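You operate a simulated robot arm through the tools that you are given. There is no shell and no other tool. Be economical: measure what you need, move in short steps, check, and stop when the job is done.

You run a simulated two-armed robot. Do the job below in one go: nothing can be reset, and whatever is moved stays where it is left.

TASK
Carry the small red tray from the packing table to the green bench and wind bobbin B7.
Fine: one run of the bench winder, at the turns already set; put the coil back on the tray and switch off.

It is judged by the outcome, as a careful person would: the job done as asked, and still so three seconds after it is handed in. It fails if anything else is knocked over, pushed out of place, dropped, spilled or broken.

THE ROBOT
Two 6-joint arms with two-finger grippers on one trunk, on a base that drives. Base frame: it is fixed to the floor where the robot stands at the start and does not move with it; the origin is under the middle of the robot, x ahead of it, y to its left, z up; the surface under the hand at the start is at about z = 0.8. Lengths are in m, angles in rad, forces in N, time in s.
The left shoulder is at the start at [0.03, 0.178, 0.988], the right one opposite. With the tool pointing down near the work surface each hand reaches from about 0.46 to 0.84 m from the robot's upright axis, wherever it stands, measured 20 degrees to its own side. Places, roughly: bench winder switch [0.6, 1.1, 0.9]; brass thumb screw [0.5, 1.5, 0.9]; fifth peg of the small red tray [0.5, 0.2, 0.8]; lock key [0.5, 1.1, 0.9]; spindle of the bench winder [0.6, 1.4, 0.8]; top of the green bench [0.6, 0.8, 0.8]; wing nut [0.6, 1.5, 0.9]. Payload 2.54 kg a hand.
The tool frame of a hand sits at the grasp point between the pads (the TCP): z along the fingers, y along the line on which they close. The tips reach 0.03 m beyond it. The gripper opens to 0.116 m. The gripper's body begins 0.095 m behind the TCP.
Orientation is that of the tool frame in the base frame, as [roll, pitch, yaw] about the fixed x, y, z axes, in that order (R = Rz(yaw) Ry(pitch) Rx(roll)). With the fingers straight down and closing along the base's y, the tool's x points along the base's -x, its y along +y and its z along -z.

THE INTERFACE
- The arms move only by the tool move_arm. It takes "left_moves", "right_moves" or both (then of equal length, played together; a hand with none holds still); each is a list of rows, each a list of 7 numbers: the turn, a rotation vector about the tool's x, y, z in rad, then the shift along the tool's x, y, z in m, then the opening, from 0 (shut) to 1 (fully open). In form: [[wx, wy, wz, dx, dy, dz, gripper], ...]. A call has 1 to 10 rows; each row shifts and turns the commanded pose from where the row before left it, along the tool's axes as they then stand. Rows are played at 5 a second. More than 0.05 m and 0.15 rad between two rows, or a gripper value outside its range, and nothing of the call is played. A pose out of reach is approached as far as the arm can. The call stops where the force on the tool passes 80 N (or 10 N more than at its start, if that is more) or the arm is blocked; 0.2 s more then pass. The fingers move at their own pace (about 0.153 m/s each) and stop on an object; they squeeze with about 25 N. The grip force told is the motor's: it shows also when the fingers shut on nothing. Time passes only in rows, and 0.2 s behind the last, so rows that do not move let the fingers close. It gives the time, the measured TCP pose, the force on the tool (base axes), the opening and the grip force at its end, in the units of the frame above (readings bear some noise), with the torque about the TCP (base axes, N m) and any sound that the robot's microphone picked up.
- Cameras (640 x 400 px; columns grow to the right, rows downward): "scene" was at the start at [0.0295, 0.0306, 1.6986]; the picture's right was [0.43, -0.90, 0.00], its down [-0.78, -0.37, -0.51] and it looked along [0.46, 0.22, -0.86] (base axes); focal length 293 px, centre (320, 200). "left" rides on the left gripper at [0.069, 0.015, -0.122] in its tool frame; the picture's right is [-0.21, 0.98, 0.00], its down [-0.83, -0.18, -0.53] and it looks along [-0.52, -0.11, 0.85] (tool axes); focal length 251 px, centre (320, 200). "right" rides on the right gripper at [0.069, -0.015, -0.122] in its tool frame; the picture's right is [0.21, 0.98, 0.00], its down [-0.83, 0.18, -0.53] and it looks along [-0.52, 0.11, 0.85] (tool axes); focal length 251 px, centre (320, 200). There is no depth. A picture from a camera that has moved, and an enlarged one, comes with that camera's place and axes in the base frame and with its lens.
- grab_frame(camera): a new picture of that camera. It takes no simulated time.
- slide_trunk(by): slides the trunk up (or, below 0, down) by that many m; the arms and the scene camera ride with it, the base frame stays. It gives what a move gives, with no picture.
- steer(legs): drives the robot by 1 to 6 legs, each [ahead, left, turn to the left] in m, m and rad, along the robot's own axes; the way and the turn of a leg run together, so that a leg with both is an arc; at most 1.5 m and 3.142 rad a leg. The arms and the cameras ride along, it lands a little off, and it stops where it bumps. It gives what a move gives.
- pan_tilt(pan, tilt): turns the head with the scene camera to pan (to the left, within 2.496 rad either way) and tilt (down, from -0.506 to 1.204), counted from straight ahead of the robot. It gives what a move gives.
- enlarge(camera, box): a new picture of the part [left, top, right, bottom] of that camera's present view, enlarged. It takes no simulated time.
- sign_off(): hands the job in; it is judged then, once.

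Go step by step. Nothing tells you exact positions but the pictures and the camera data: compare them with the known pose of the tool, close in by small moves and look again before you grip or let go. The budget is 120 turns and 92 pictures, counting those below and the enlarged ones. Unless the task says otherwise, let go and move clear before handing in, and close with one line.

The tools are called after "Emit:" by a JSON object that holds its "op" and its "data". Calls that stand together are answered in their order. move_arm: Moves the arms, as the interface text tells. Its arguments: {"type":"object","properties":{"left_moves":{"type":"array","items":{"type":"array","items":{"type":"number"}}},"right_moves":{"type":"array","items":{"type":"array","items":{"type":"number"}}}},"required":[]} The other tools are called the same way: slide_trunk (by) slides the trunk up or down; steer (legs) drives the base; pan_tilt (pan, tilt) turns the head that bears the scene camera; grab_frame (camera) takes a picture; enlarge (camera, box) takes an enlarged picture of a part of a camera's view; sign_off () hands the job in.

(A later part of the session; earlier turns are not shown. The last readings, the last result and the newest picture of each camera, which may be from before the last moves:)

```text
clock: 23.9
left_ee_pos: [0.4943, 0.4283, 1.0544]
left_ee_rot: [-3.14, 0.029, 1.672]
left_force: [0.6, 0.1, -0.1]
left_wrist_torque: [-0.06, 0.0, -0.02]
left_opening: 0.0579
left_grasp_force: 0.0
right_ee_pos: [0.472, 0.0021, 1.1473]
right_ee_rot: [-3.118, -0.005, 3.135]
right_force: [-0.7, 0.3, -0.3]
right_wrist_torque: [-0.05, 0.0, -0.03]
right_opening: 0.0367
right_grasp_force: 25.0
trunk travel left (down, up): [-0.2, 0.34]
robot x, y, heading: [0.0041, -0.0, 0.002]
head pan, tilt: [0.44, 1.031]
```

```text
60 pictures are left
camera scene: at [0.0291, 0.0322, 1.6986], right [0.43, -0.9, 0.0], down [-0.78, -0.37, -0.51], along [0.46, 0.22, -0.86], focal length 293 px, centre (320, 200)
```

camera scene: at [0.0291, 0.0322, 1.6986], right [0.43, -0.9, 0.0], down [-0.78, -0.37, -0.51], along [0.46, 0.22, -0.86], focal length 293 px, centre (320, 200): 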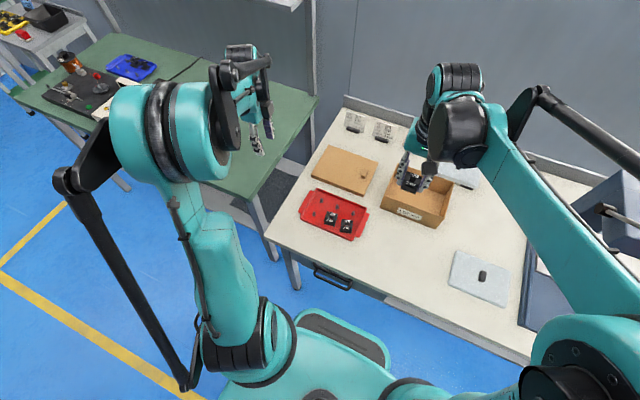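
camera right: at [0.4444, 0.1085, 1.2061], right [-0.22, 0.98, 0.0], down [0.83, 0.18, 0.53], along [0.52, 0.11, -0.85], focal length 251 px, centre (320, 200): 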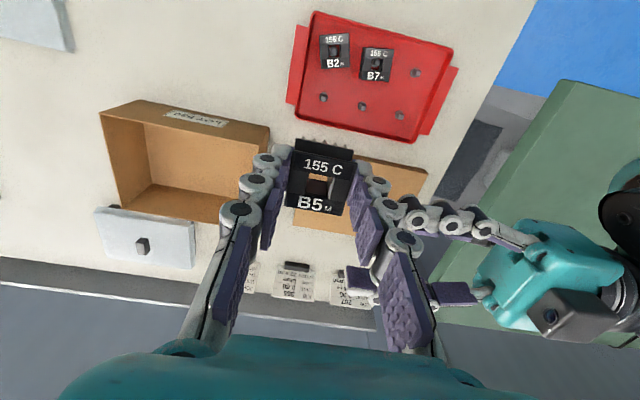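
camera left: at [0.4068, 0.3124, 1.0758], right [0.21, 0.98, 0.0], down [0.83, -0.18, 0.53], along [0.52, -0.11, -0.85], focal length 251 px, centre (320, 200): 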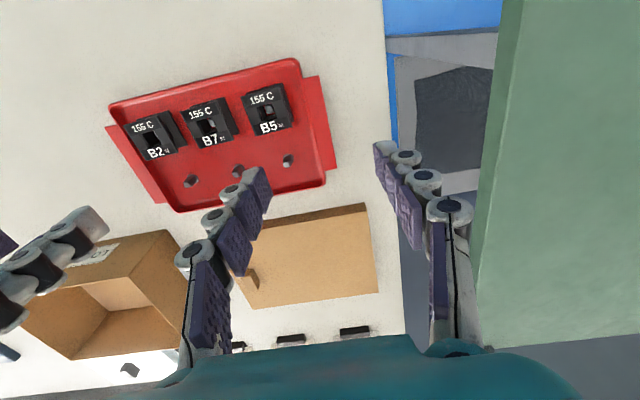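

Clear now. The right hand carries B5 over peg 3 while the left unwinds its wrist.

Emit:
{"op": "move_arm", "data": {"left_moves": [[0, 0, -0.147, 0, 0, 0, 0.5], [0, 0, -0.147, 0, 0, 0, 0.5], [0, 0, -0.147, 0, 0, 0, 0.5], [0, 0, -0.147, 0, 0, 0, 0.5], [0, 0, -0.147, 0, 0, 0, 0.5], [0, 0, -0.147, 0, 0, 0, 0.5], [0, 0, -0.147, 0, 0, 0, 0.5], [0, 0, -0.147, 0, 0, 0, 0.5], [0, 0, -0.147, 0, 0, 0, 0.5], [0, 0, -0.147, 0, 0, 0, 0.5]], "right_moves": [[0.024, 0, -0.006, 0, 0, 0, 0], [0, 0, 0, 0.0037, 0.0395, 0.02, 0], [0, 0, 0, 0.0037, 0.0395, 0.02, 0], [0, 0, 0, 0.0037, 0.0395, 0.02, 0], [0, 0, 0, 0.0037, 0.0395, 0.02, 0], [0, 0, 0, 0.0037, 0.0395, 0.02, 0], [0, 0, 0, 0.0037, 0.0395, 0.02, 0], [0, 0, 0, 0, 0, 0.04, 0], [0, 0, 0, 0, 0, 0.04, 0], [0, 0, 0, 0, 0, 0.03, 0]]}}

Emit:
{"op": "grab_frame", "data": {"camera": "right"}}

Emit:
{"op": "enlarge", "data": {"camera": "scene", "box": [270, 160, 430, 260]}}

```text
clock: 26.1
left_ee_pos: [0.4951, 0.4272, 1.0547]
left_ee_rot: [-3.114, 0.001, -3.14]
left_force: [0.0, 1.1, 0.2]
left_wrist_torque: [0.0, -0.02, 0.01]
left_opening: 0.058
left_grasp_force: 0.1
right_ee_pos: [0.4501, 0.2291, 0.9065]
right_ee_rot: [-3.096, -0.006, 3.139]
right_force: [-0.4, 0.7, 0.4]
right_wrist_torque: [-0.01, 0.01, 0.0]
right_opening: 0.0368
right_grasp_force: 24.2
trunk travel left (down, up): [-0.2, 0.34]
robot x, y, heading: [0.0012, -0.0001, -0.001]
head pan, tilt: [0.44, 1.031]
```

```text
59 pictures are left
camera right: at [0.3809, 0.2173, 1.0295], right [-0.21, 0.98, -0.04], down [0.83, 0.2, 0.52], along [0.52, 0.07, -0.85], focal length 251 px, centre (320, 200)
```

right: 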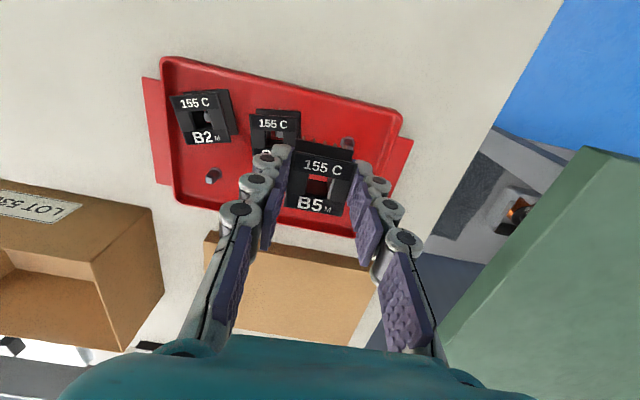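

```text
4.00 times, centred on (350, 210) of scene
camera zoom: at [0.0301, 0.0306, 1.6986], right [0.43, -0.9, 0.0], down [-0.78, -0.37, -0.51], along [0.46, 0.22, -0.86], focal length 1173 px, centre (200, 160)
```

zoom: 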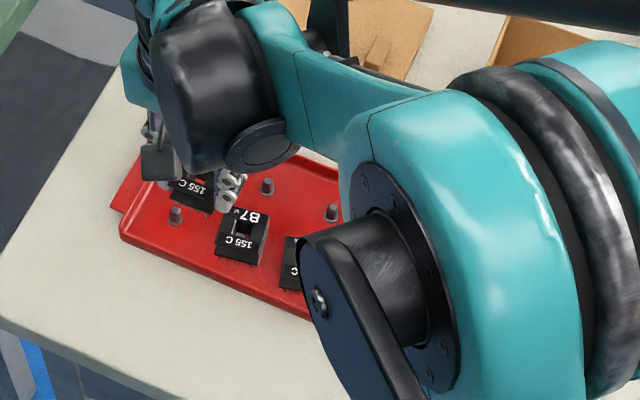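

I corrected the tilt in the wrong direction; I'll fix that, move over peg 3 (≈0.446, 0.244) and look again a little lower.

Emit:
{"op": "move_arm", "data": {"left_moves": [[-0.028, 0, 0, 0, 0.01, 0, 0.5], [0, 0, 0, 0, 0.01, 0, 0.5], [0, 0, 0, 0, 0, 0, 0.5]], "right_moves": [[-0.0456, 0, 0, 0, 0, 0, 0], [0, 0, 0, 0.0036, 0.0177, 0.0, 0], [0, 0, 0, 0, 0, 0.016, 0]]}}

Emit:
{"op": "enlarge", "data": {"camera": "right", "box": [200, 80, 440, 230]}}

Emit:
{"op": "enlarge", "data": {"camera": "left", "box": [60, 40, 300, 190]}}

```text
clock: 26.9
left_ee_pos: [0.4975, 0.4482, 1.0539]
left_ee_rot: [3.139, 0.001, 3.14]
left_force: [0.8, 0.1, -0.1]
left_wrist_torque: [0.04, -0.02, -0.05]
left_opening: 0.0581
left_grasp_force: 0.0
right_ee_pos: [0.4457, 0.246, 0.8914]
right_ee_rot: [3.139, -0.004, 3.138]
right_force: [-0.2, 0.0, 0.3]
right_wrist_torque: [0.01, 0.02, -0.03]
right_opening: 0.0366
right_grasp_force: 25.8
trunk travel left (down, up): [-0.2, 0.34]
robot x, y, heading: [0.0003, 0.0015, -0.002]
head pan, tilt: [0.44, 1.031]
```

```text
2.67 times, centred on (320, 155) of right
camera zoom: at [0.377, 0.2288, 1.0135], right [-0.21, 0.98, 0.0], down [0.83, 0.18, 0.53], along [0.52, 0.11, -0.85], focal length 670 px, centre (320, 320)
```

zoom: 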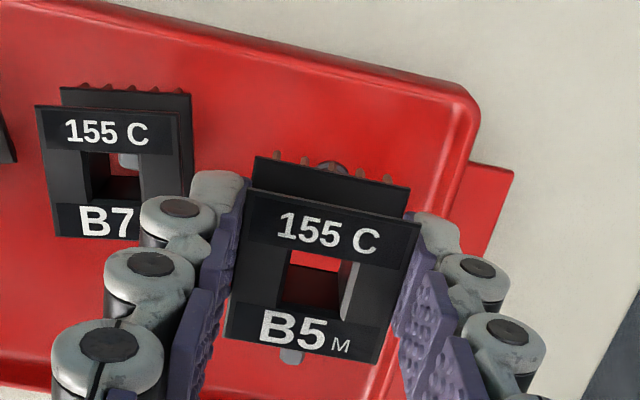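

```text
2.67 times, centred on (180, 115) of left
camera zoom: at [0.4291, 0.4626, 1.1763], right [0.21, 0.98, 0.0], down [0.83, -0.18, 0.53], along [0.52, -0.11, -0.85], focal length 670 px, centre (693, 427)
```

zoom: 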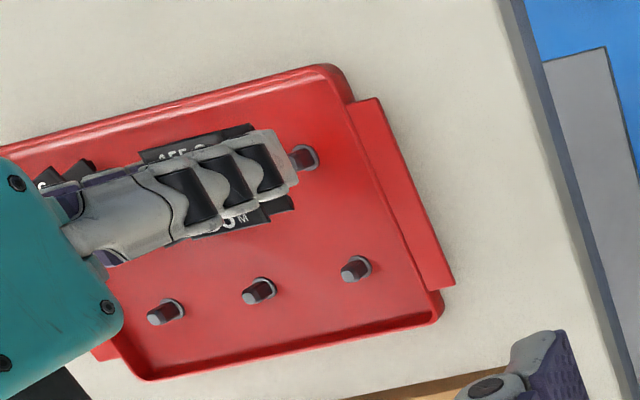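

Peg 3 appears at about (0.4505, 0.2485); B5 needs a few mm more. I'll shift, descend slightly and look through the bobbin's hole.

Emit:
{"op": "move_arm", "data": {"right_moves": [[0, 0, 0, -0.0043, 0.0055, 0.0, 0], [0, 0, 0, 0, 0, 0.012, 0], [0, 0, 0, 0, 0, 0, 0]]}}

Emit:
{"op": "enlarge", "data": {"camera": "right", "box": [240, 110, 400, 210]}}

Emit:
{"op": "enlarge", "data": {"camera": "left", "box": [60, 40, 220, 140]}}

```text
clock: 27.7
left_ee_pos: [0.4978, 0.4473, 1.0543]
left_ee_rot: [-3.141, 0.003, 3.141]
left_force: [0.0, -0.2, -0.2]
left_wrist_torque: [0.02, 0.02, 0.0]
left_opening: 0.0582
left_grasp_force: 0.0
right_ee_pos: [0.4496, 0.2502, 0.8782]
right_ee_rot: [-3.141, -0.006, 3.139]
right_force: [-0.4, 0.4, 0.4]
right_wrist_torque: [-0.02, 0.03, -0.01]
right_opening: 0.0366
right_grasp_force: 24.6
trunk travel left (down, up): [-0.2, 0.34]
robot x, y, heading: [0.0007, -0.0045, 0.001]
head pan, tilt: [0.44, 1.031]
```

```text
4.00 times, centred on (320, 160) of right
camera zoom: at [0.3807, 0.2345, 1.0014], right [-0.21, 0.98, 0.0], down [0.83, 0.18, 0.53], along [0.52, 0.11, -0.85], focal length 1006 px, centre (320, 360)
```

zoom: 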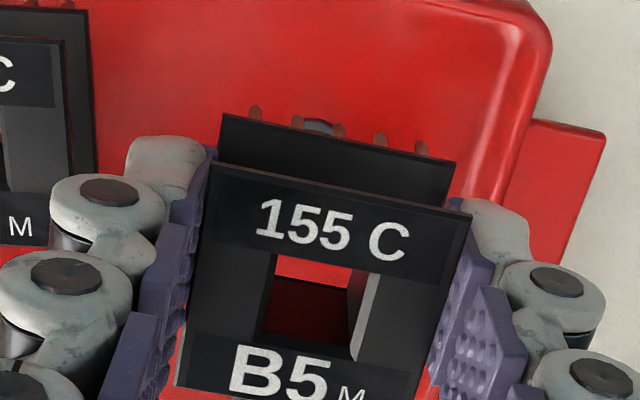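

```text
4.00 times, centred on (140, 90) of left
camera zoom: at [0.4285, 0.4631, 1.1762], right [0.21, 0.98, 0.0], down [0.83, -0.18, 0.53], along [0.52, -0.11, -0.84], focal length 1006 px, centre (1040, 640)
```

zoom: 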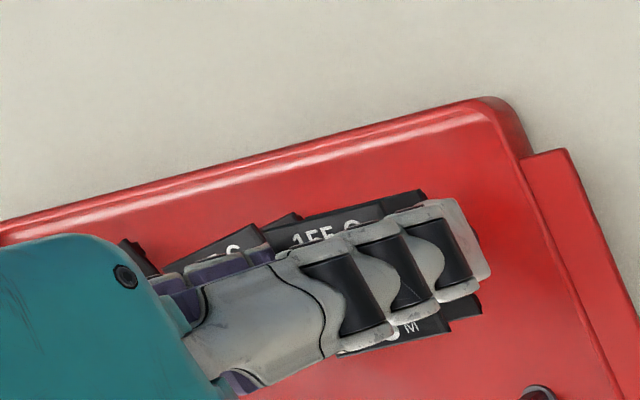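

B5 looks centred on peg 3 in y and about 2.5 mm short in x. I'll correct and descend in small steps, watching the force.

Emit:
{"op": "move_arm", "data": {"right_moves": [[0, 0, 0, -0.0025, 0.0, 0.0, 0], [0, 0, 0, 0, 0, 0.006, 0], [0, 0, 0, 0, 0, 0.006, 0], [0, 0, 0, 0, 0, 0.0, 0]]}}

Emit:
{"op": "enlarge", "data": {"camera": "right", "box": [240, 110, 400, 210]}}

```text
clock: 28.7
left_ee_pos: [0.4964, 0.4476, 1.054]
left_ee_rot: [-3.14, 0.0, -3.14]
left_force: [0.5, -0.6, 0.6]
left_wrist_torque: [0.04, 0.0, -0.01]
left_opening: 0.0582
left_grasp_force: 0.1
right_ee_pos: [0.4512, 0.2514, 0.8675]
right_ee_rot: [3.141, -0.005, 3.138]
right_force: [0.0, -0.5, -0.9]
right_wrist_torque: [-0.01, 0.0, -0.04]
right_opening: 0.0368
right_grasp_force: 25.0
trunk travel left (down, up): [-0.2, 0.34]
robot x, y, heading: [0.0011, 0.0017, 0.001]
head pan, tilt: [0.44, 1.031]
```

```text
4.00 times, centred on (320, 160) of right
camera zoom: at [0.3835, 0.2346, 0.9893], right [-0.21, 0.98, 0.0], down [0.83, 0.18, 0.53], along [0.52, 0.11, -0.85], focal length 1006 px, centre (320, 360)
```

zoom: 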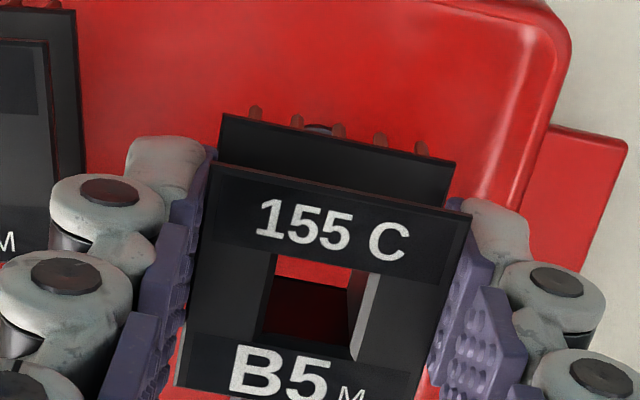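

Alignment now within about a millimetre. Continuing down.

Emit:
{"op": "move_arm", "data": {"right_moves": [[0, 0, 0, 0, 0, 0.006, 0], [0, 0, 0, 0, 0, 0.006, 0], [0, 0, 0, 0, 0, 0.004, 0], [0, 0, 0, 0, 0, 0.0, 0]]}}

Emit:
{"op": "enlarge", "data": {"camera": "right", "box": [200, 110, 360, 210]}}

```text
clock: 29.7
left_ee_pos: [0.4972, 0.4473, 1.0537]
left_ee_rot: [-3.14, 0.0, 3.141]
left_force: [0.0, -0.3, -0.2]
left_wrist_torque: [0.02, 0.02, 0.01]
left_opening: 0.058
left_grasp_force: 0.0
right_ee_pos: [0.4502, 0.2518, 0.8502]
right_ee_rot: [3.141, -0.005, 3.136]
right_force: [0.5, 0.8, -0.4]
right_wrist_torque: [0.03, -0.04, 0.03]
right_opening: 0.0367
right_grasp_force: 25.7
trunk travel left (down, up): [-0.2, 0.34]
robot x, y, heading: [0.0033, 0.0007, -0.001]
head pan, tilt: [0.44, 1.031]
```

```text
4.00 times, centred on (280, 160) of right
camera zoom: at [0.3829, 0.2348, 0.9731], right [-0.21, 0.98, 0.0], down [0.83, 0.18, 0.53], along [0.52, 0.11, -0.85], focal length 1006 px, centre (480, 360)
```

zoom: 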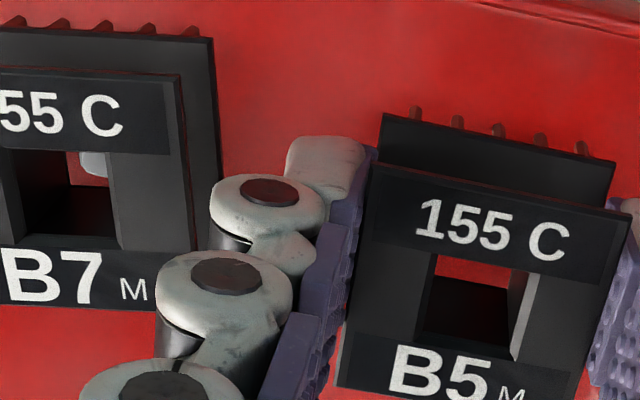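

Emit:
{"op": "move_arm", "data": {"right_moves": [[0, 0, 0, 0, 0, 0.004, 0], [0, 0, 0, 0, 0, 0.004, 0], [0, 0, 0, 0, 0, 0.0, 0]]}}

Emit:
{"op": "enlarge", "data": {"camera": "right", "box": [200, 100, 400, 225]}}

```text
clock: 30.5
left_ee_pos: [0.4971, 0.4477, 1.0544]
left_ee_rot: [3.141, 0.0, 3.141]
left_force: [0.5, -0.5, -0.5]
left_wrist_torque: [-0.02, -0.01, -0.01]
left_opening: 0.0579
left_grasp_force: 0.1
right_ee_pos: [0.4522, 0.2526, 0.8434]
right_ee_rot: [3.14, -0.004, 3.138]
right_force: [2.7, 1.7, 18.1]
right_wrist_torque: [0.07, -0.32, -0.02]
right_opening: 0.0368
right_grasp_force: 25.1
trunk travel left (down, up): [-0.2, 0.34]
robot x, y, heading: [0.0026, -0.0003, -0.006]
head pan, tilt: [0.44, 1.031]
```

```text
3.20 times, centred on (300, 162) of right
camera zoom: at [0.3825, 0.2345, 0.9659], right [-0.21, 0.98, 0.0], down [0.83, 0.18, 0.53], along [0.52, 0.11, -0.85], focal length 805 px, centre (384, 320)
```

zoom: 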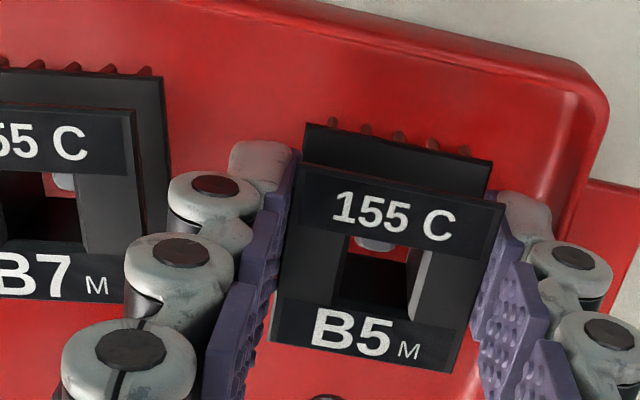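

The peg tip shows in B5's hole just as in B7's and it has bottomed out. Releasing and going up.

Emit:
{"op": "move_arm", "data": {"right_moves": [[0, 0, 0, 0, 0, -0.001, 0.36], [0, 0, 0, 0, 0, 0, 0.4], [0, 0, 0, 0, 0, -0.02, 0.4], [0, 0, 0, 0, 0, -0.04, 0.4], [0, 0, 0, 0, -0.03, -0.04, 0.4], [0, 0, 0, 0, -0.05, 0, 0.4], [0, 0, 0, 0, -0.05, 0, 0.4], [0, 0, 0, 0, -0.04, 0, 0.4]]}}

Emit:
{"op": "grab_frame", "data": {"camera": "right"}}

Emit:
{"op": "enlarge", "data": {"camera": "left", "box": [40, 40, 280, 190]}}

```text
clock: 32.3
left_ee_pos: [0.4968, 0.4468, 1.0542]
left_ee_rot: [3.14, 0.002, 3.141]
left_force: [0.9, 0.3, 0.2]
left_wrist_torque: [0.01, 0.03, -0.01]
left_opening: 0.0578
left_grasp_force: 0.0
right_ee_pos: [0.4522, 0.0799, 0.9427]
right_ee_rot: [3.14, -0.005, 3.139]
right_force: [0.6, 0.1, 0.3]
right_wrist_torque: [0.05, -0.01, -0.01]
right_opening: 0.0463
right_grasp_force: 0.1
trunk travel left (down, up): [-0.2, 0.34]
robot x, y, heading: [0.0003, 0.0011, -0.002]
head pan, tilt: [0.44, 1.031]
```

```text
50 pictures are left
camera right: at [0.3827, 0.0631, 1.0655], right [-0.21, 0.98, 0.0], down [0.83, 0.18, 0.53], along [0.52, 0.11, -0.85], focal length 251 px, centre (320, 200)
```

right: 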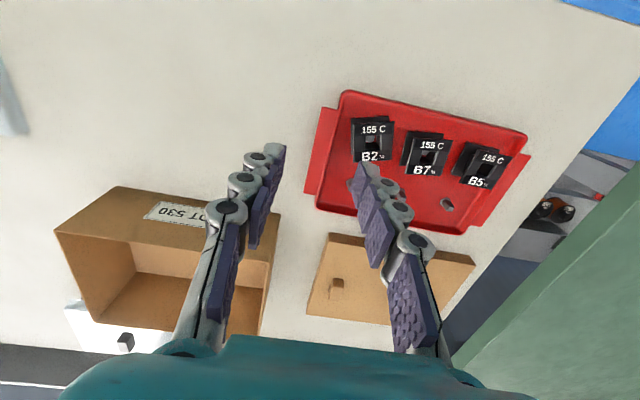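

```text
2.67 times, centred on (160, 115) of left
camera zoom: at [0.4284, 0.4625, 1.1765], right [0.21, 0.98, 0.0], down [0.83, -0.18, 0.53], along [0.52, -0.11, -0.84], focal length 670 px, centre (747, 427)
```

zoom: 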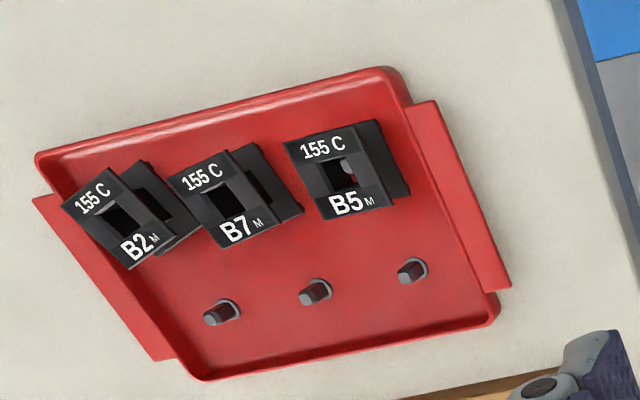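

B5 sits on its peg again. Next, a tilted grip (15° lean, fingertips above the wall's bottom fillet) at both tray ends; first to just above the rim.

Emit:
{"op": "move_arm", "data": {"left_moves": [[0, 0, 0, 0.0018, -0.029, 0.0248, 0.5], [0, 0, 0, 0.0018, -0.029, 0.0248, 0.5], [0, 0, 0, 0.0018, -0.029, 0.0248, 0.4], [0, 0, 0, 0.0018, -0.029, 0.0248, 0.35], [0, 0, 0, 0.0018, -0.029, 0.0248, 0.35], [0.13, 0, 0, 0, 0, 0, 0.35], [0.13, 0, 0, 0, 0, 0, 0.35], [0, 0, 0, 0, 0.0078, 0.029, 0.35], [0, 0, 0, 0, 0.0078, 0.029, 0.35], [0, 0, 0, 0, 0, 0, 0.35]], "right_moves": [[0, 0, 0, -0.036, 0.002, 0.0127, 0.4], [0, 0, 0, 0, 0, 0, 0.35], [0, 0, 0, 0, 0, 0, 0.35], [0, 0, 0, 0, 0, 0, 0.35], [0, 0, 0, 0, 0, 0, 0.35], [-0.13, 0, 0, 0, 0, 0, 0.35], [-0.13, 0, 0, 0, 0, 0, 0.35], [0, 0, 0, 0, -0.0078, 0.029, 0.35], [0, 0, 0, 0, -0.0078, 0.029, 0.35], [0, 0, 0, 0, 0, 0, 0.35]]}}

Emit:
{"op": "enlarge", "data": {"camera": "left", "box": [140, 60, 460, 260]}}

Emit:
{"op": "enlarge", "data": {"camera": "right", "box": [180, 60, 500, 260]}}

```text
clock: 34.5
left_ee_pos: [0.4876, 0.3027, 0.8718]
left_ee_rot: [-2.882, 0.002, 3.141]
left_force: [-0.3, -0.2, -1.1]
left_wrist_torque: [0.0, -0.02, -0.01]
left_opening: 0.0404
left_grasp_force: 0.0
right_ee_pos: [0.4877, 0.0841, 0.8717]
right_ee_rot: [2.883, -0.006, 3.139]
right_force: [-0.2, 0.9, 0.0]
right_wrist_torque: [0.01, 0.01, 0.03]
right_opening: 0.0408
right_grasp_force: 0.1
trunk travel left (down, up): [-0.2, 0.34]
robot x, y, heading: [-0.0022, 0.0027, -0.001]
head pan, tilt: [0.44, 1.031]
```

```text
2.00 times, centred on (300, 160) of left
camera zoom: at [0.4192, 0.3488, 0.9859], right [0.21, 0.94, -0.25], down [0.82, -0.04, 0.56], along [0.52, -0.33, -0.79], focal length 503 px, centre (360, 280)
```

zoom: 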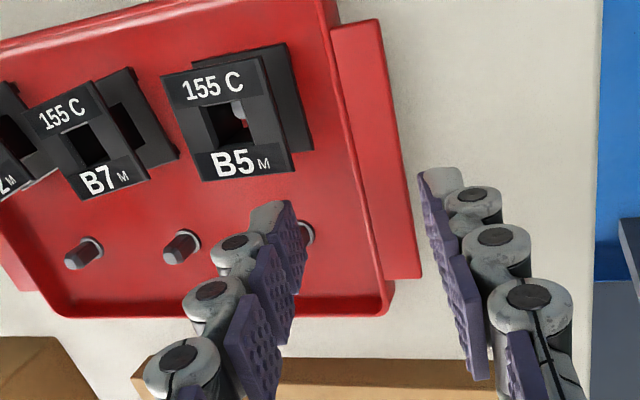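

```text
2.00 times, centred on (340, 160) of right
camera zoom: at [0.4184, 0.0359, 0.9861], right [-0.21, 0.94, 0.25], down [0.83, 0.04, 0.56], along [0.52, 0.33, -0.79], focal length 503 px, centre (280, 280)
```

zoom: 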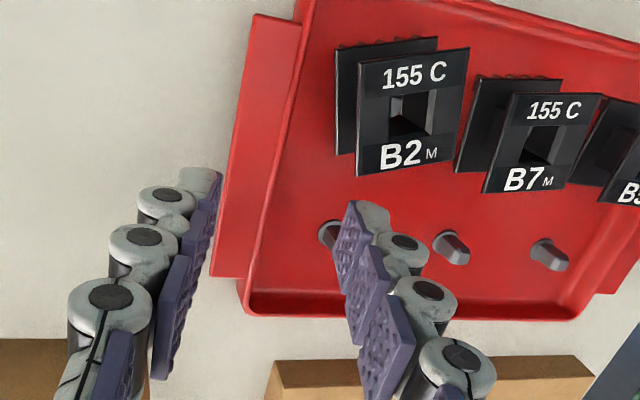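

Both ends line up; small y corrections, then descend 30 mm and close gradually.

Emit:
{"op": "move_arm", "data": {"left_moves": [[0, 0, 0, 0, 0.0029, 0.0148, 0.35], [0, 0, 0, 0, 0.0029, 0.0148, 0.35], [0, 0, 0, 0, 0, 0, 0.28], [0, 0, 0, 0, 0, 0, 0.2], [0, 0, 0, 0, 0, 0, 0.1], [0, 0, 0, 0, 0, 0, 0.0], [0, 0, 0, 0, 0, 0, 0.0]], "right_moves": [[0, 0, 0, 0, -0.0058, 0.014, 0.35], [0, 0, 0, 0, -0.0058, 0.014, 0.35], [0, 0, 0, 0, 0, 0, 0.28], [0, 0, 0, 0, 0, 0, 0.2], [0, 0, 0, 0, 0, 0, 0.1], [0, 0, 0, 0, 0, 0, 0.0], [0, 0, 0, 0, 0, 0, 0.0]]}}

Emit:
{"op": "enlarge", "data": {"camera": "left", "box": [140, 60, 460, 260]}}

```text
clock: 36.1
left_ee_pos: [0.4883, 0.3013, 0.8407]
left_ee_rot: [-2.882, -0.001, -3.141]
left_force: [-3.1, 3.5, -0.3]
left_wrist_torque: [0.1, -0.04, -0.51]
left_opening: 0.0185
left_grasp_force: 25.0
right_ee_pos: [0.488, 0.0797, 0.8415]
right_ee_rot: [2.881, -0.005, 3.139]
right_force: [4.7, -3.8, -0.7]
right_wrist_torque: [-0.16, 0.04, -0.33]
right_opening: 0.0185
right_grasp_force: 25.3
trunk travel left (down, up): [-0.2, 0.34]
robot x, y, heading: [-0.0015, 0.0003, -0.002]
head pan, tilt: [0.44, 1.031]
```

```text
2.00 times, centred on (300, 160) of left
camera zoom: at [0.4197, 0.3475, 0.9551], right [0.21, 0.94, -0.25], down [0.83, -0.04, 0.56], along [0.52, -0.33, -0.79], focal length 503 px, centre (360, 280)
```

zoom: 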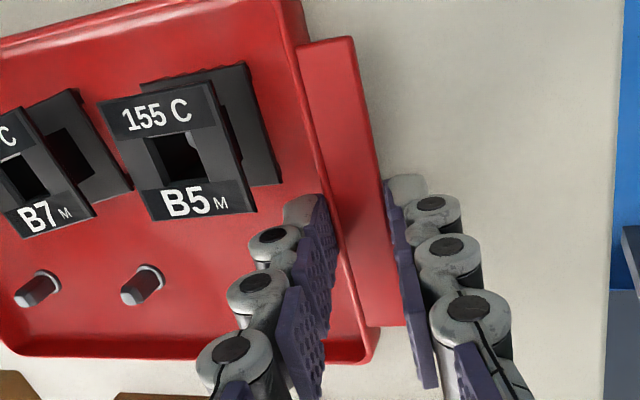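

The grip is nearly stress-free this time. Lifting very slowly by 12 mm to test.

Emit:
{"op": "move_arm", "data": {"left_moves": [[0, 0, 0, 0, -0.00078, -0.0029, 0], [0, 0, 0, 0, -0.00078, -0.0029, 0], [0, 0, 0, 0, -0.00078, -0.0029, 0], [0, 0, 0, 0, -0.00078, -0.0029, 0], [0, 0, 0, 0, 0, 0, 0]], "right_moves": [[0, 0, 0, 0, 0.00078, -0.0029, 0], [0, 0, 0, 0, 0.00078, -0.0029, 0], [0, 0, 0, 0, 0.00078, -0.0029, 0], [0, 0, 0, 0, 0.00078, -0.0029, 0], [0, 0, 0, 0, 0, 0, 0]]}}

Emit:
{"op": "enlarge", "data": {"camera": "left", "box": [140, 60, 460, 260]}}

```text
clock: 37.3
left_ee_pos: [0.4872, 0.3024, 0.8527]
left_ee_rot: [-2.883, 0.003, -3.139]
left_force: [-2.1, 10.3, -1.2]
left_wrist_torque: [0.31, 0.07, -0.56]
left_opening: 0.0187
left_grasp_force: 25.2
right_ee_pos: [0.4872, 0.0795, 0.8524]
right_ee_rot: [2.881, -0.005, 3.137]
right_force: [2.2, -10.0, -1.0]
right_wrist_torque: [-0.26, -0.04, -0.03]
right_opening: 0.0188
right_grasp_force: 25.5
trunk travel left (down, up): [-0.2, 0.34]
robot x, y, heading: [0.0007, 0.0004, -0.003]
head pan, tilt: [0.44, 1.031]
```

```text
2.00 times, centred on (300, 160) of left
camera zoom: at [0.4198, 0.3476, 0.9664], right [0.21, 0.94, -0.25], down [0.83, -0.04, 0.56], along [0.52, -0.33, -0.79], focal length 503 px, centre (360, 280)
```

zoom: 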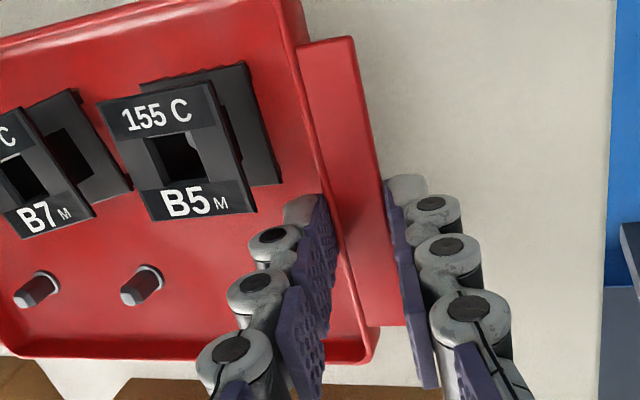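

The tray lifts with the hands. I'll raise it with the trunk, which moves both arms together.

Emit:
{"op": "slide_trunk", "data": {"by": 0.08}}

Emit:
{"op": "pan_tilt", "data": {"pan": 0.9, "tilt": 0.75}}

Emit:
{"op": "grab_frame", "data": {"camera": "scene"}}

```text
clock: 38.5
left_ee_pos: [0.4883, 0.3009, 0.9316]
left_ee_rot: [-2.883, 0.002, -3.14]
left_force: [-1.8, 15.8, -1.2]
left_wrist_torque: [0.47, -0.06, -0.46]
left_opening: 0.0187
left_grasp_force: 25.5
right_ee_pos: [0.4875, 0.0791, 0.9314]
right_ee_rot: [2.88, -0.005, 3.137]
right_force: [2.7, -16.2, -1.2]
right_wrist_torque: [-0.43, 0.04, 0.09]
right_opening: 0.0184
right_grasp_force: 24.9
trunk travel left (down, up): [-0.28, 0.26]
robot x, y, heading: [-0.0016, 0.0002, 0.001]
head pan, tilt: [0.44, 1.031]
```

```text
clock: 39.4
left_ee_pos: [0.4881, 0.301, 0.9319]
left_ee_rot: [-2.884, 0.003, -3.14]
left_force: [-2.7, 19.1, -1.0]
left_wrist_torque: [0.53, -0.13, -0.4]
left_opening: 0.0188
left_grasp_force: 24.5
right_ee_pos: [0.488, 0.0792, 0.9325]
right_ee_rot: [2.881, -0.006, 3.139]
right_force: [2.2, -18.5, -1.2]
right_wrist_torque: [-0.55, 0.11, -0.11]
right_opening: 0.0182
right_grasp_force: 24.4
trunk travel left (down, up): [-0.28, 0.26]
robot x, y, heading: [0.0001, -0.0034, 0.002]
head pan, tilt: [0.901, 0.75]
```

```text
44 pictures are left
camera scene: at [0.0201, 0.0668, 1.7999], right [0.78, -0.62, 0.0], down [-0.42, -0.53, -0.73], along [0.45, 0.57, -0.68], focal length 293 px, centre (320, 200)
```

scene: 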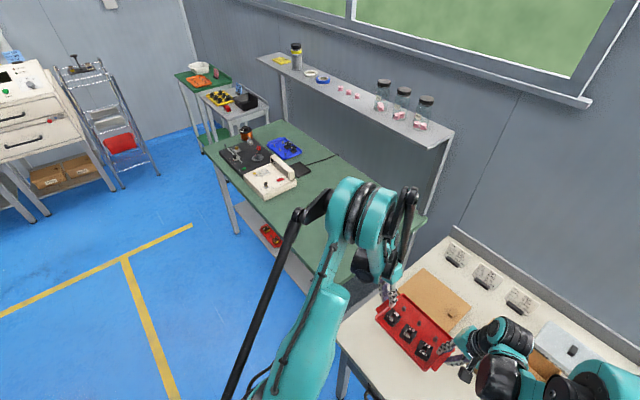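

The tray is up about 9 cm. I'll ease the sideways load slightly, then drive left in two gentle legs toward the bench's free right part.

Emit:
{"op": "move_arm", "data": {"left_moves": [[0, 0, 0, 0, 0.0005, 0, 0]], "right_moves": [[0, 0, 0, 0, -0.0005, 0, 0]]}}

Emit:
{"op": "steer", "data": {"legs": [[0, 0.2, 0]]}}

```text
clock: 39.8
left_ee_pos: [0.4879, 0.3026, 0.9316]
left_ee_rot: [-2.882, 0.002, -3.141]
left_force: [-1.5, 15.5, -2.3]
left_wrist_torque: [0.42, -0.05, -0.41]
left_opening: 0.0187
left_grasp_force: 24.6
right_ee_pos: [0.4877, 0.08, 0.9316]
right_ee_rot: [2.882, -0.006, 3.138]
right_force: [1.5, -15.0, -1.6]
right_wrist_torque: [-0.44, -0.05, 0.14]
right_opening: 0.0183
right_grasp_force: 24.8
trunk travel left (down, up): [-0.28, 0.26]
robot x, y, heading: [0.0021, -0.0038, 0.002]
head pan, tilt: [0.901, 0.75]
```

```text
clock: 41.4
left_ee_pos: [0.4872, 0.5043, 0.9321]
left_ee_rot: [-2.879, 0.001, -3.14]
left_force: [-1.8, 7.1, -0.7]
left_wrist_torque: [0.17, 0.05, -0.5]
left_opening: 0.0188
left_grasp_force: 25.3
right_ee_pos: [0.4878, 0.2815, 0.9312]
right_ee_rot: [2.88, -0.005, 3.141]
right_force: [1.8, -7.5, -1.3]
right_wrist_torque: [-0.24, -0.04, 0.29]
right_opening: 0.0184
right_grasp_force: 25.1
trunk travel left (down, up): [-0.28, 0.26]
robot x, y, heading: [0.0016, 0.2032, -0.0]
head pan, tilt: [0.901, 0.75]
```

Still firmly held. Driving on to put the tray near y≈0.76, then a little ahead over the bench.

Emit:
{"op": "steer", "data": {"legs": [[0, 0.37, 0], [0.06, 0, 0]]}}

Emit:
{"op": "grab_frame", "data": {"camera": "scene"}}

Emit:
{"op": "grab_frame", "data": {"camera": "left"}}

```text
clock: 44.3
left_ee_pos: [0.5479, 0.8731, 0.9305]
left_ee_rot: [-2.882, 0.0, -3.14]
left_force: [0.1, 1.2, -1.0]
left_wrist_torque: [0.06, -0.02, -0.44]
left_opening: 0.0186
left_grasp_force: 24.5
right_ee_pos: [0.5468, 0.6505, 0.931]
right_ee_rot: [2.881, -0.006, 3.14]
right_force: [1.1, -1.1, -1.2]
right_wrist_torque: [-0.14, 0.06, 0.24]
right_opening: 0.0186
right_grasp_force: 25.3
trunk travel left (down, up): [-0.28, 0.26]
robot x, y, heading: [0.0602, 0.572, 0.002]
head pan, tilt: [0.901, 0.75]
```

```text
43 pictures are left
camera scene: at [0.0816, 0.6376, 1.7998], right [0.78, -0.62, 0.0], down [-0.42, -0.54, -0.73], along [0.45, 0.57, -0.68], focal length 293 px, centre (320, 200)
```

scene: 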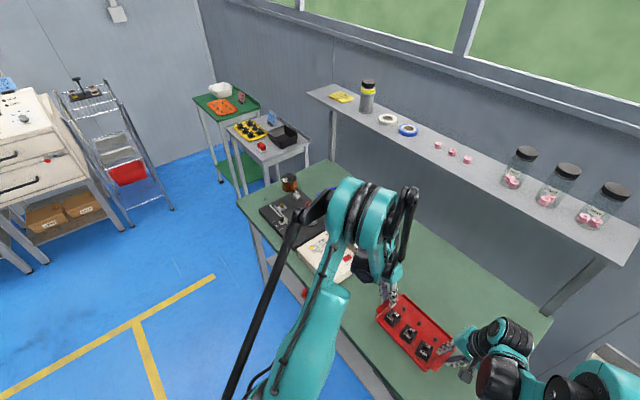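

```text
42 pictures are left
camera left: at [0.4796, 0.9189, 1.0454], right [0.21, 0.94, -0.25], down [0.83, -0.04, 0.56], along [0.52, -0.33, -0.79], focal length 251 px, centre (320, 200)
```

left: 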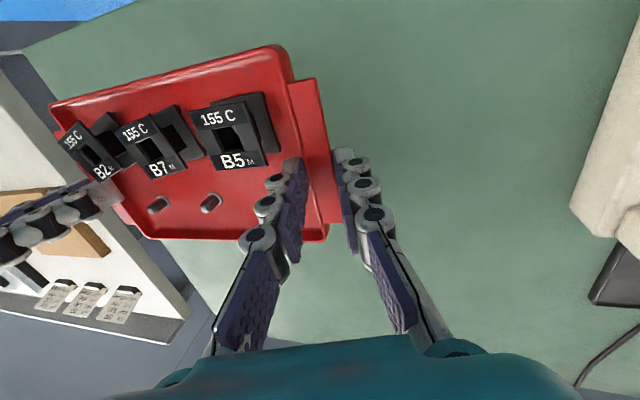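

Clear bench beneath the tray. Lowering with the trunk almost to the bench height.

Emit:
{"op": "slide_trunk", "data": {"by": -0.08}}

Emit:
{"op": "slide_trunk", "data": {"by": -0.008}}

```text
clock: 45.5
left_ee_pos: [0.5459, 0.8731, 0.8525]
left_ee_rot: [-2.881, 0.002, -3.139]
left_force: [0.1, 0.8, -1.2]
left_wrist_torque: [0.03, 0.01, -0.44]
left_opening: 0.0185
left_grasp_force: 24.9
right_ee_pos: [0.5452, 0.6498, 0.8538]
right_ee_rot: [2.881, -0.005, 3.139]
right_force: [0.2, 1.1, -0.7]
right_wrist_torque: [-0.04, -0.08, 0.35]
right_opening: 0.0186
right_grasp_force: 25.1
trunk travel left (down, up): [-0.2, 0.34]
robot x, y, heading: [0.0578, 0.568, 0.005]
head pan, tilt: [0.901, 0.75]
```

```text
clock: 46.1
left_ee_pos: [0.5452, 0.8728, 0.8437]
left_ee_rot: [-2.882, 0.001, -3.139]
left_force: [-0.4, 1.5, -1.7]
left_wrist_torque: [0.04, 0.03, -0.43]
left_opening: 0.0187
left_grasp_force: 24.4
right_ee_pos: [0.5452, 0.65, 0.845]
right_ee_rot: [2.882, -0.004, 3.14]
right_force: [0.8, -1.1, 0.5]
right_wrist_torque: [-0.02, -0.03, 0.34]
right_opening: 0.0187
right_grasp_force: 25.2
trunk travel left (down, up): [-0.192, 0.348]
robot x, y, heading: [0.058, 0.5711, 0.0]
head pan, tilt: [0.901, 0.75]
```

Emit:
{"op": "slide_trunk", "data": {"by": -0.004}}

```text
clock: 46.6
left_ee_pos: [0.5453, 0.8715, 0.8403]
left_ee_rot: [-2.882, 0.002, -3.139]
left_force: [-1.1, 1.8, 7.0]
left_wrist_torque: [-0.06, -0.2, -0.42]
left_opening: 0.0188
left_grasp_force: 24.7
right_ee_pos: [0.5458, 0.6501, 0.8409]
right_ee_rot: [2.883, -0.005, 3.139]
right_force: [0.0, 0.3, -0.9]
right_wrist_torque: [-0.04, -0.24, 0.33]
right_opening: 0.0184
right_grasp_force: 24.7
trunk travel left (down, up): [-0.188, 0.352]
robot x, y, heading: [0.0552, 0.5703, 0.005]
head pan, tilt: [0.901, 0.75]
```

Touching down. One more millimetre, then open both hands gently and rise.

Emit:
{"op": "slide_trunk", "data": {"by": -0.001}}

Emit:
{"op": "move_arm", "data": {"left_moves": [[0, 0, 0, 0, 0, 0, 0.2], [0, 0, 0, 0, 0, 0, 0.3], [0, 0, 0, 0, 0, 0, 0.34], [0, 0, 0, 0, -0.0026, -0.0097, 0.34], [0, 0, 0, 0, -0.0078, -0.029, 0.34], [0, 0, 0, 0, -0.0104, -0.0386, 0.34], [0, 0, 0, 0, -0.0104, -0.0386, 0.4]], "right_moves": [[0, 0, 0, 0, 0, 0, 0.2], [0, 0, 0, 0, 0, 0, 0.3], [0, 0, 0, 0, 0, 0, 0.34], [0, 0, 0, 0, 0.0026, -0.0097, 0.34], [0, 0, 0, 0, 0.0078, -0.029, 0.34], [0, 0, 0, 0, 0.0104, -0.0386, 0.34], [0, 0, 0, 0, 0.0104, -0.0386, 0.4]]}}

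Emit:
{"op": "grab_frame", "data": {"camera": "left"}}

```text
clock: 47.1
left_ee_pos: [0.5451, 0.8719, 0.84]
left_ee_rot: [-2.883, 0.003, -3.141]
left_force: [2.7, 2.9, 19.6]
left_wrist_torque: [-0.05, -0.15, -0.46]
left_opening: 0.0183
left_grasp_force: 25.1
right_ee_pos: [0.5454, 0.6497, 0.8411]
right_ee_rot: [2.88, -0.003, 3.14]
right_force: [2.1, 0.1, 4.7]
right_wrist_torque: [-0.03, -0.26, 0.32]
right_opening: 0.0185
right_grasp_force: 24.7
trunk travel left (down, up): [-0.187, 0.353]
robot x, y, heading: [0.0587, 0.5692, 0.002]
head pan, tilt: [0.901, 0.75]
```

```text
clock: 48.7
left_ee_pos: [0.5448, 0.8708, 0.9613]
left_ee_rot: [-2.881, 0.002, -3.139]
left_force: [-0.4, -0.6, 0.5]
left_wrist_torque: [-0.01, -0.04, -0.02]
left_opening: 0.0462
left_grasp_force: 0.1
right_ee_pos: [0.5451, 0.6495, 0.9604]
right_ee_rot: [2.881, -0.003, 3.141]
right_force: [-0.2, 0.2, -0.1]
right_wrist_torque: [-0.01, -0.05, -0.02]
right_opening: 0.0466
right_grasp_force: 0.0
trunk travel left (down, up): [-0.187, 0.353]
robot x, y, heading: [0.0582, 0.5718, 0.0]
head pan, tilt: [0.901, 0.75]
```

```text
41 pictures are left
camera left: at [0.4767, 0.9178, 1.0748], right [0.21, 0.94, -0.25], down [0.82, -0.04, 0.56], along [0.52, -0.33, -0.79], focal length 251 px, centre (320, 200)
```

left: 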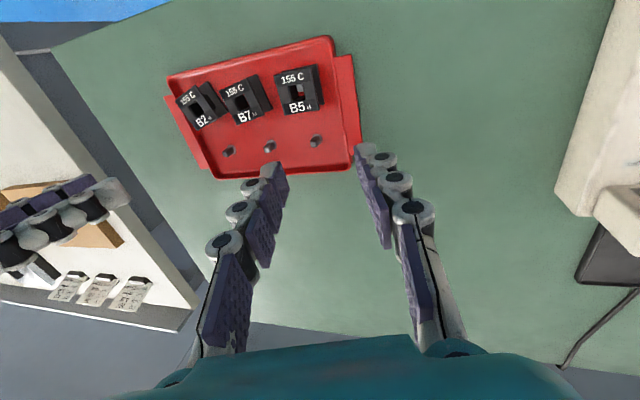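

The tray stands on the bench. I'll straighten the hands, raise the trunk well above the winder, and drive to y≈1.1 to look at it.

Emit:
{"op": "move_arm", "data": {"left_moves": [[-0.13, 0, 0, 0, 0, 0, 0.5], [-0.13, 0, 0, 0, 0, 0, 0.5]], "right_moves": [[0.13, 0, 0, 0, 0, 0, 0.5], [0.13, 0, 0, 0, 0, 0, 0.5]]}}

Emit:
{"op": "slide_trunk", "data": {"by": 0.22}}

Emit:
{"op": "steer", "data": {"legs": [[0, 0.53, 0]]}}

Emit:
{"op": "grab_frame", "data": {"camera": "left"}}

Emit:
{"op": "grab_frame", "data": {"camera": "right"}}

```text
clock: 49.3
left_ee_pos: [0.5459, 0.8733, 0.9584]
left_ee_rot: [3.14, 0.0, -3.139]
left_force: [0.7, 0.2, -0.3]
left_wrist_torque: [-0.01, 0.02, -0.02]
left_opening: 0.0582
left_grasp_force: 0.0
right_ee_pos: [0.5466, 0.6504, 0.9585]
right_ee_rot: [-3.141, -0.006, 3.139]
right_force: [0.1, 0.0, -0.4]
right_wrist_torque: [-0.03, -0.01, -0.01]
right_opening: 0.0577
right_grasp_force: 0.1
trunk travel left (down, up): [-0.187, 0.353]
robot x, y, heading: [0.0586, 0.5686, 0.002]
head pan, tilt: [0.901, 0.75]
```

```text
clock: 51.6
left_ee_pos: [0.5455, 0.8726, 1.1789]
left_ee_rot: [3.141, 0.002, -3.14]
left_force: [-0.3, 0.0, 0.3]
left_wrist_torque: [-0.03, -0.01, 0.01]
left_opening: 0.058
left_grasp_force: 0.0
right_ee_pos: [0.5473, 0.6499, 1.1798]
right_ee_rot: [3.141, -0.005, 3.139]
right_force: [-0.3, 0.0, -0.3]
right_wrist_torque: [0.02, 0.02, 0.03]
right_opening: 0.0581
right_grasp_force: 0.0
trunk travel left (down, up): [-0.407, 0.133]
robot x, y, heading: [0.06, 0.5726, -0.0]
head pan, tilt: [0.901, 0.75]
```

```text
clock: 54.7
left_ee_pos: [0.5453, 1.4008, 1.1801]
left_ee_rot: [3.141, 0.003, 3.141]
left_force: [0.1, -0.2, 1.0]
left_wrist_torque: [0.01, 0.01, 0.02]
left_opening: 0.058
left_grasp_force: 0.0
right_ee_pos: [0.5461, 1.1783, 1.1804]
right_ee_rot: [-3.142, -0.004, 3.138]
right_force: [-0.1, 0.3, 0.6]
right_wrist_torque: [0.0, -0.04, 0.01]
right_opening: 0.0579
right_grasp_force: 0.0
trunk travel left (down, up): [-0.407, 0.133]
robot x, y, heading: [0.0552, 1.1007, -0.001]
head pan, tilt: [0.901, 0.75]
```

```text
40 pictures are left
camera left: at [0.478, 1.4169, 1.3014], right [0.21, 0.98, 0.0], down [0.83, -0.18, 0.54], along [0.52, -0.11, -0.84], focal length 251 px, centre (320, 200)
```

left: 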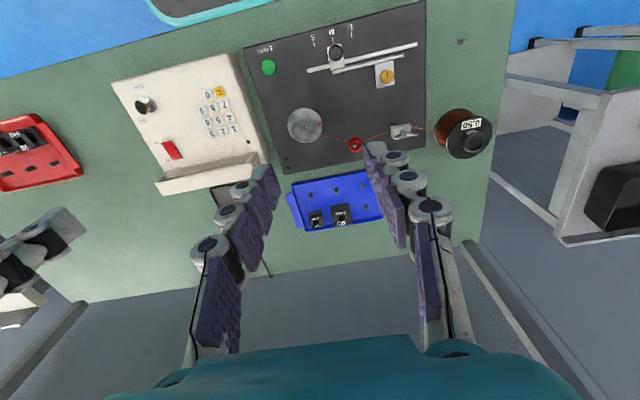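

```text
39 pictures are left
camera right: at [0.4775, 1.1627, 1.3022], right [-0.21, 0.98, 0.0], down [0.83, 0.18, 0.53], along [0.52, 0.11, -0.85], focal length 251 px, centre (320, 200)
```

right: 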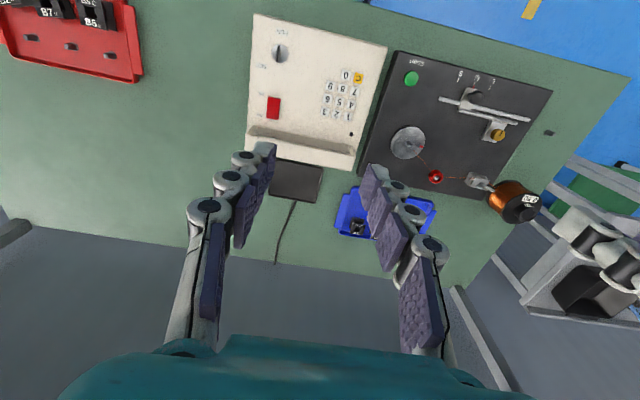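

The winder has a sliding guide with letter marks, a brass screw, a clamp, a spool, a keypad box with red switch and a key. Zooming in on both halves.

Emit:
{"op": "enlarge", "data": {"camera": "left", "box": [240, 0, 500, 162]}}

Emit:
{"op": "enlarge", "data": {"camera": "right", "box": [240, 10, 400, 110]}}

Emit:
{"op": "enlarge", "data": {"camera": "right", "box": [380, 50, 560, 162]}}

```text
2.46 times, centred on (370, 81) of left
camera zoom: at [0.478, 1.4169, 1.3014], right [0.21, 0.98, 0.0], down [0.83, -0.18, 0.54], along [0.52, -0.11, -0.84], focal length 619 px, centre (197, 493)
```

zoom: 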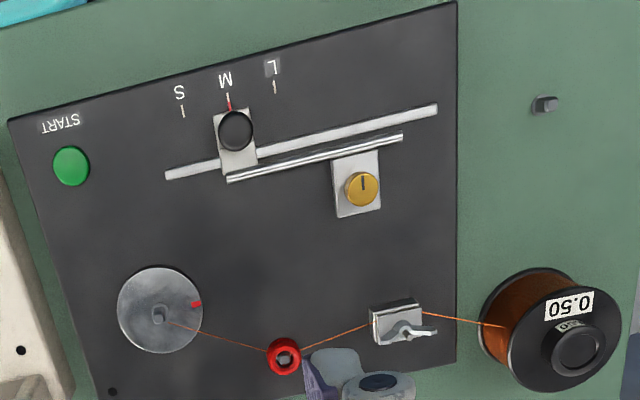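

```text
4.00 times, centred on (320, 60) of right
camera zoom: at [0.4775, 1.1627, 1.3022], right [-0.21, 0.98, 0.0], down [0.83, 0.18, 0.53], along [0.52, 0.11, -0.85], focal length 1006 px, centre (320, 760)
```

zoom: 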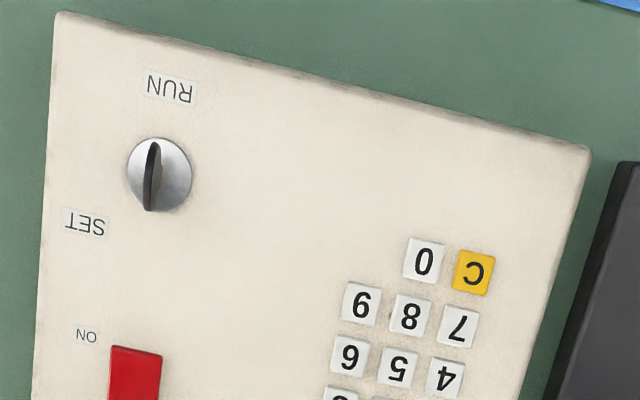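

```text
3.56 times, centred on (470, 106) of right
camera zoom: at [0.4775, 1.1627, 1.3022], right [-0.21, 0.98, 0.0], down [0.83, 0.18, 0.53], along [0.52, 0.11, -0.85], focal length 894 px, centre (-213, 534)
```

zoom: 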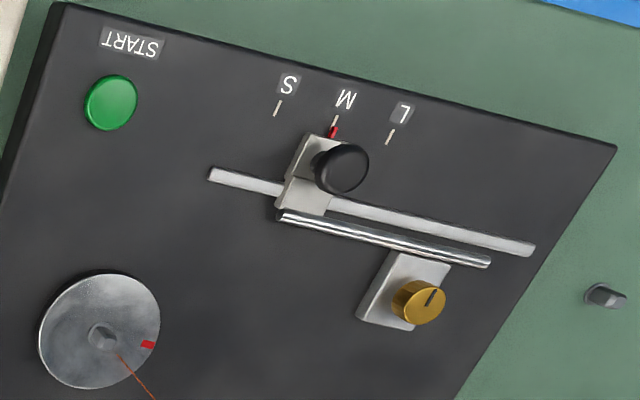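

The guide is already at M (B7 is marked M), key appears at RUN, wire is threaded. Next: the right hand goes over B7 on the tray, and I'll view the console while it is out of the way.

Emit:
{"op": "move_arm", "data": {"right_moves": [[0, 0, 0, 0.0039, -0.0459, 0, 0.5], [0, 0, 0, 0.0039, -0.0459, 0, 0.5], [0, 0, 0, 0.0039, -0.0459, 0, 0.5], [0, 0, 0, 0.0039, -0.0459, 0, 0.5], [0, 0, 0, 0.0039, -0.0459, 0, 0.5], [0, 0, 0, 0.0039, -0.0459, 0.018, 0.5], [0, 0, 0, 0.0039, -0.0459, 0.018, 0.5], [0, 0, 0, 0.0039, -0.0459, 0.018, 0.5], [0, 0, 0, 0.0039, -0.0459, 0.018, 0.5], [0, 0, 0, 0, 0, 0.04, 0.5]]}}

Emit:
{"op": "pan_tilt", "data": {"pan": 0.0, "tilt": 0.95}}

Emit:
{"op": "grab_frame", "data": {"camera": "scene"}}

Emit:
{"op": "grab_frame", "data": {"camera": "right"}}

```text
clock: 56.9
left_ee_pos: [0.5487, 1.4019, 1.1779]
left_ee_rot: [3.142, 0.0, 3.141]
left_force: [0.6, 1.1, 0.3]
left_wrist_torque: [-0.04, 0.04, -0.03]
left_opening: 0.0579
left_grasp_force: 0.2
right_ee_pos: [0.5117, 0.7671, 1.0673]
right_ee_rot: [3.141, -0.006, 3.14]
right_force: [0.7, -0.2, 0.0]
right_wrist_torque: [-0.01, 0.02, -0.04]
right_opening: 0.058
right_grasp_force: 0.0
trunk travel left (down, up): [-0.407, 0.133]
robot x, y, heading: [0.0604, 1.0983, -0.001]
head pan, tilt: [0.901, 0.75]
```

```text
clock: 58.1
left_ee_pos: [0.5465, 1.401, 1.1796]
left_ee_rot: [-3.141, 0.001, 3.142]
left_force: [0.0, -0.5, 0.5]
left_wrist_torque: [-0.02, -0.02, 0.02]
left_opening: 0.0579
left_grasp_force: 0.0
right_ee_pos: [0.5108, 0.7677, 1.0679]
right_ee_rot: [-3.14, -0.004, 3.138]
right_force: [0.1, 0.5, 0.2]
right_wrist_torque: [0.02, -0.01, 0.01]
right_opening: 0.0576
right_grasp_force: 0.0
trunk travel left (down, up): [-0.407, 0.133]
robot x, y, heading: [0.0557, 1.1013, -0.004]
head pan, tilt: [0.0, 0.949]
```

```text
35 pictures are left
camera scene: at [0.099, 1.102, 1.9114], right [0.0, -1.0, 0.0], down [-0.81, 0.0, -0.58], along [0.58, 0.0, -0.81], focal length 293 px, centre (320, 200)
```

scene: 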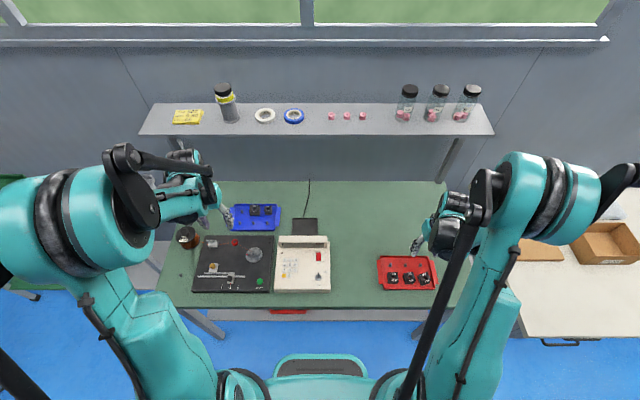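

```text
34 pictures are left
camera right: at [0.4419, 0.7499, 1.1908], right [-0.21, 0.98, 0.0], down [0.83, 0.18, 0.53], along [0.52, 0.11, -0.85], focal length 251 px, centre (320, 200)
```

right: 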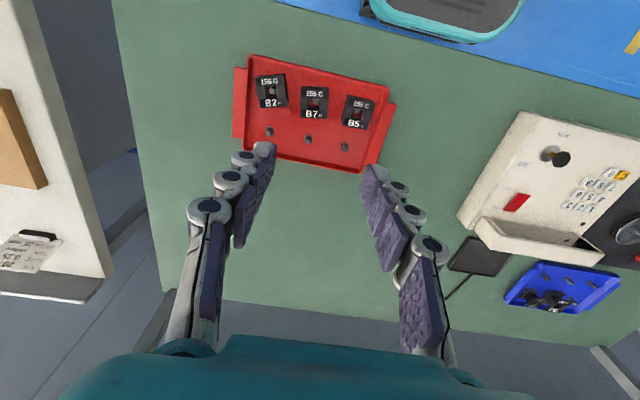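

Emit:
{"op": "enlarge", "data": {"camera": "scene", "box": [180, 225, 340, 325]}}

```text
4.00 times, centred on (260, 275) of scene
camera zoom: at [0.099, 1.102, 1.9114], right [0.0, -1.0, 0.0], down [-0.81, 0.0, -0.58], along [0.58, 0.0, -0.81], focal length 1173 px, centre (560, -100)
```

zoom: 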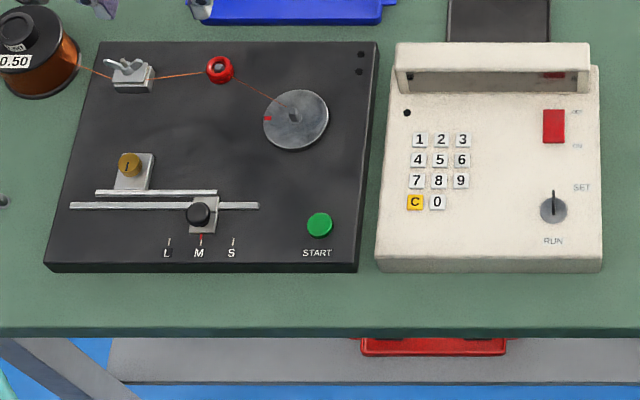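

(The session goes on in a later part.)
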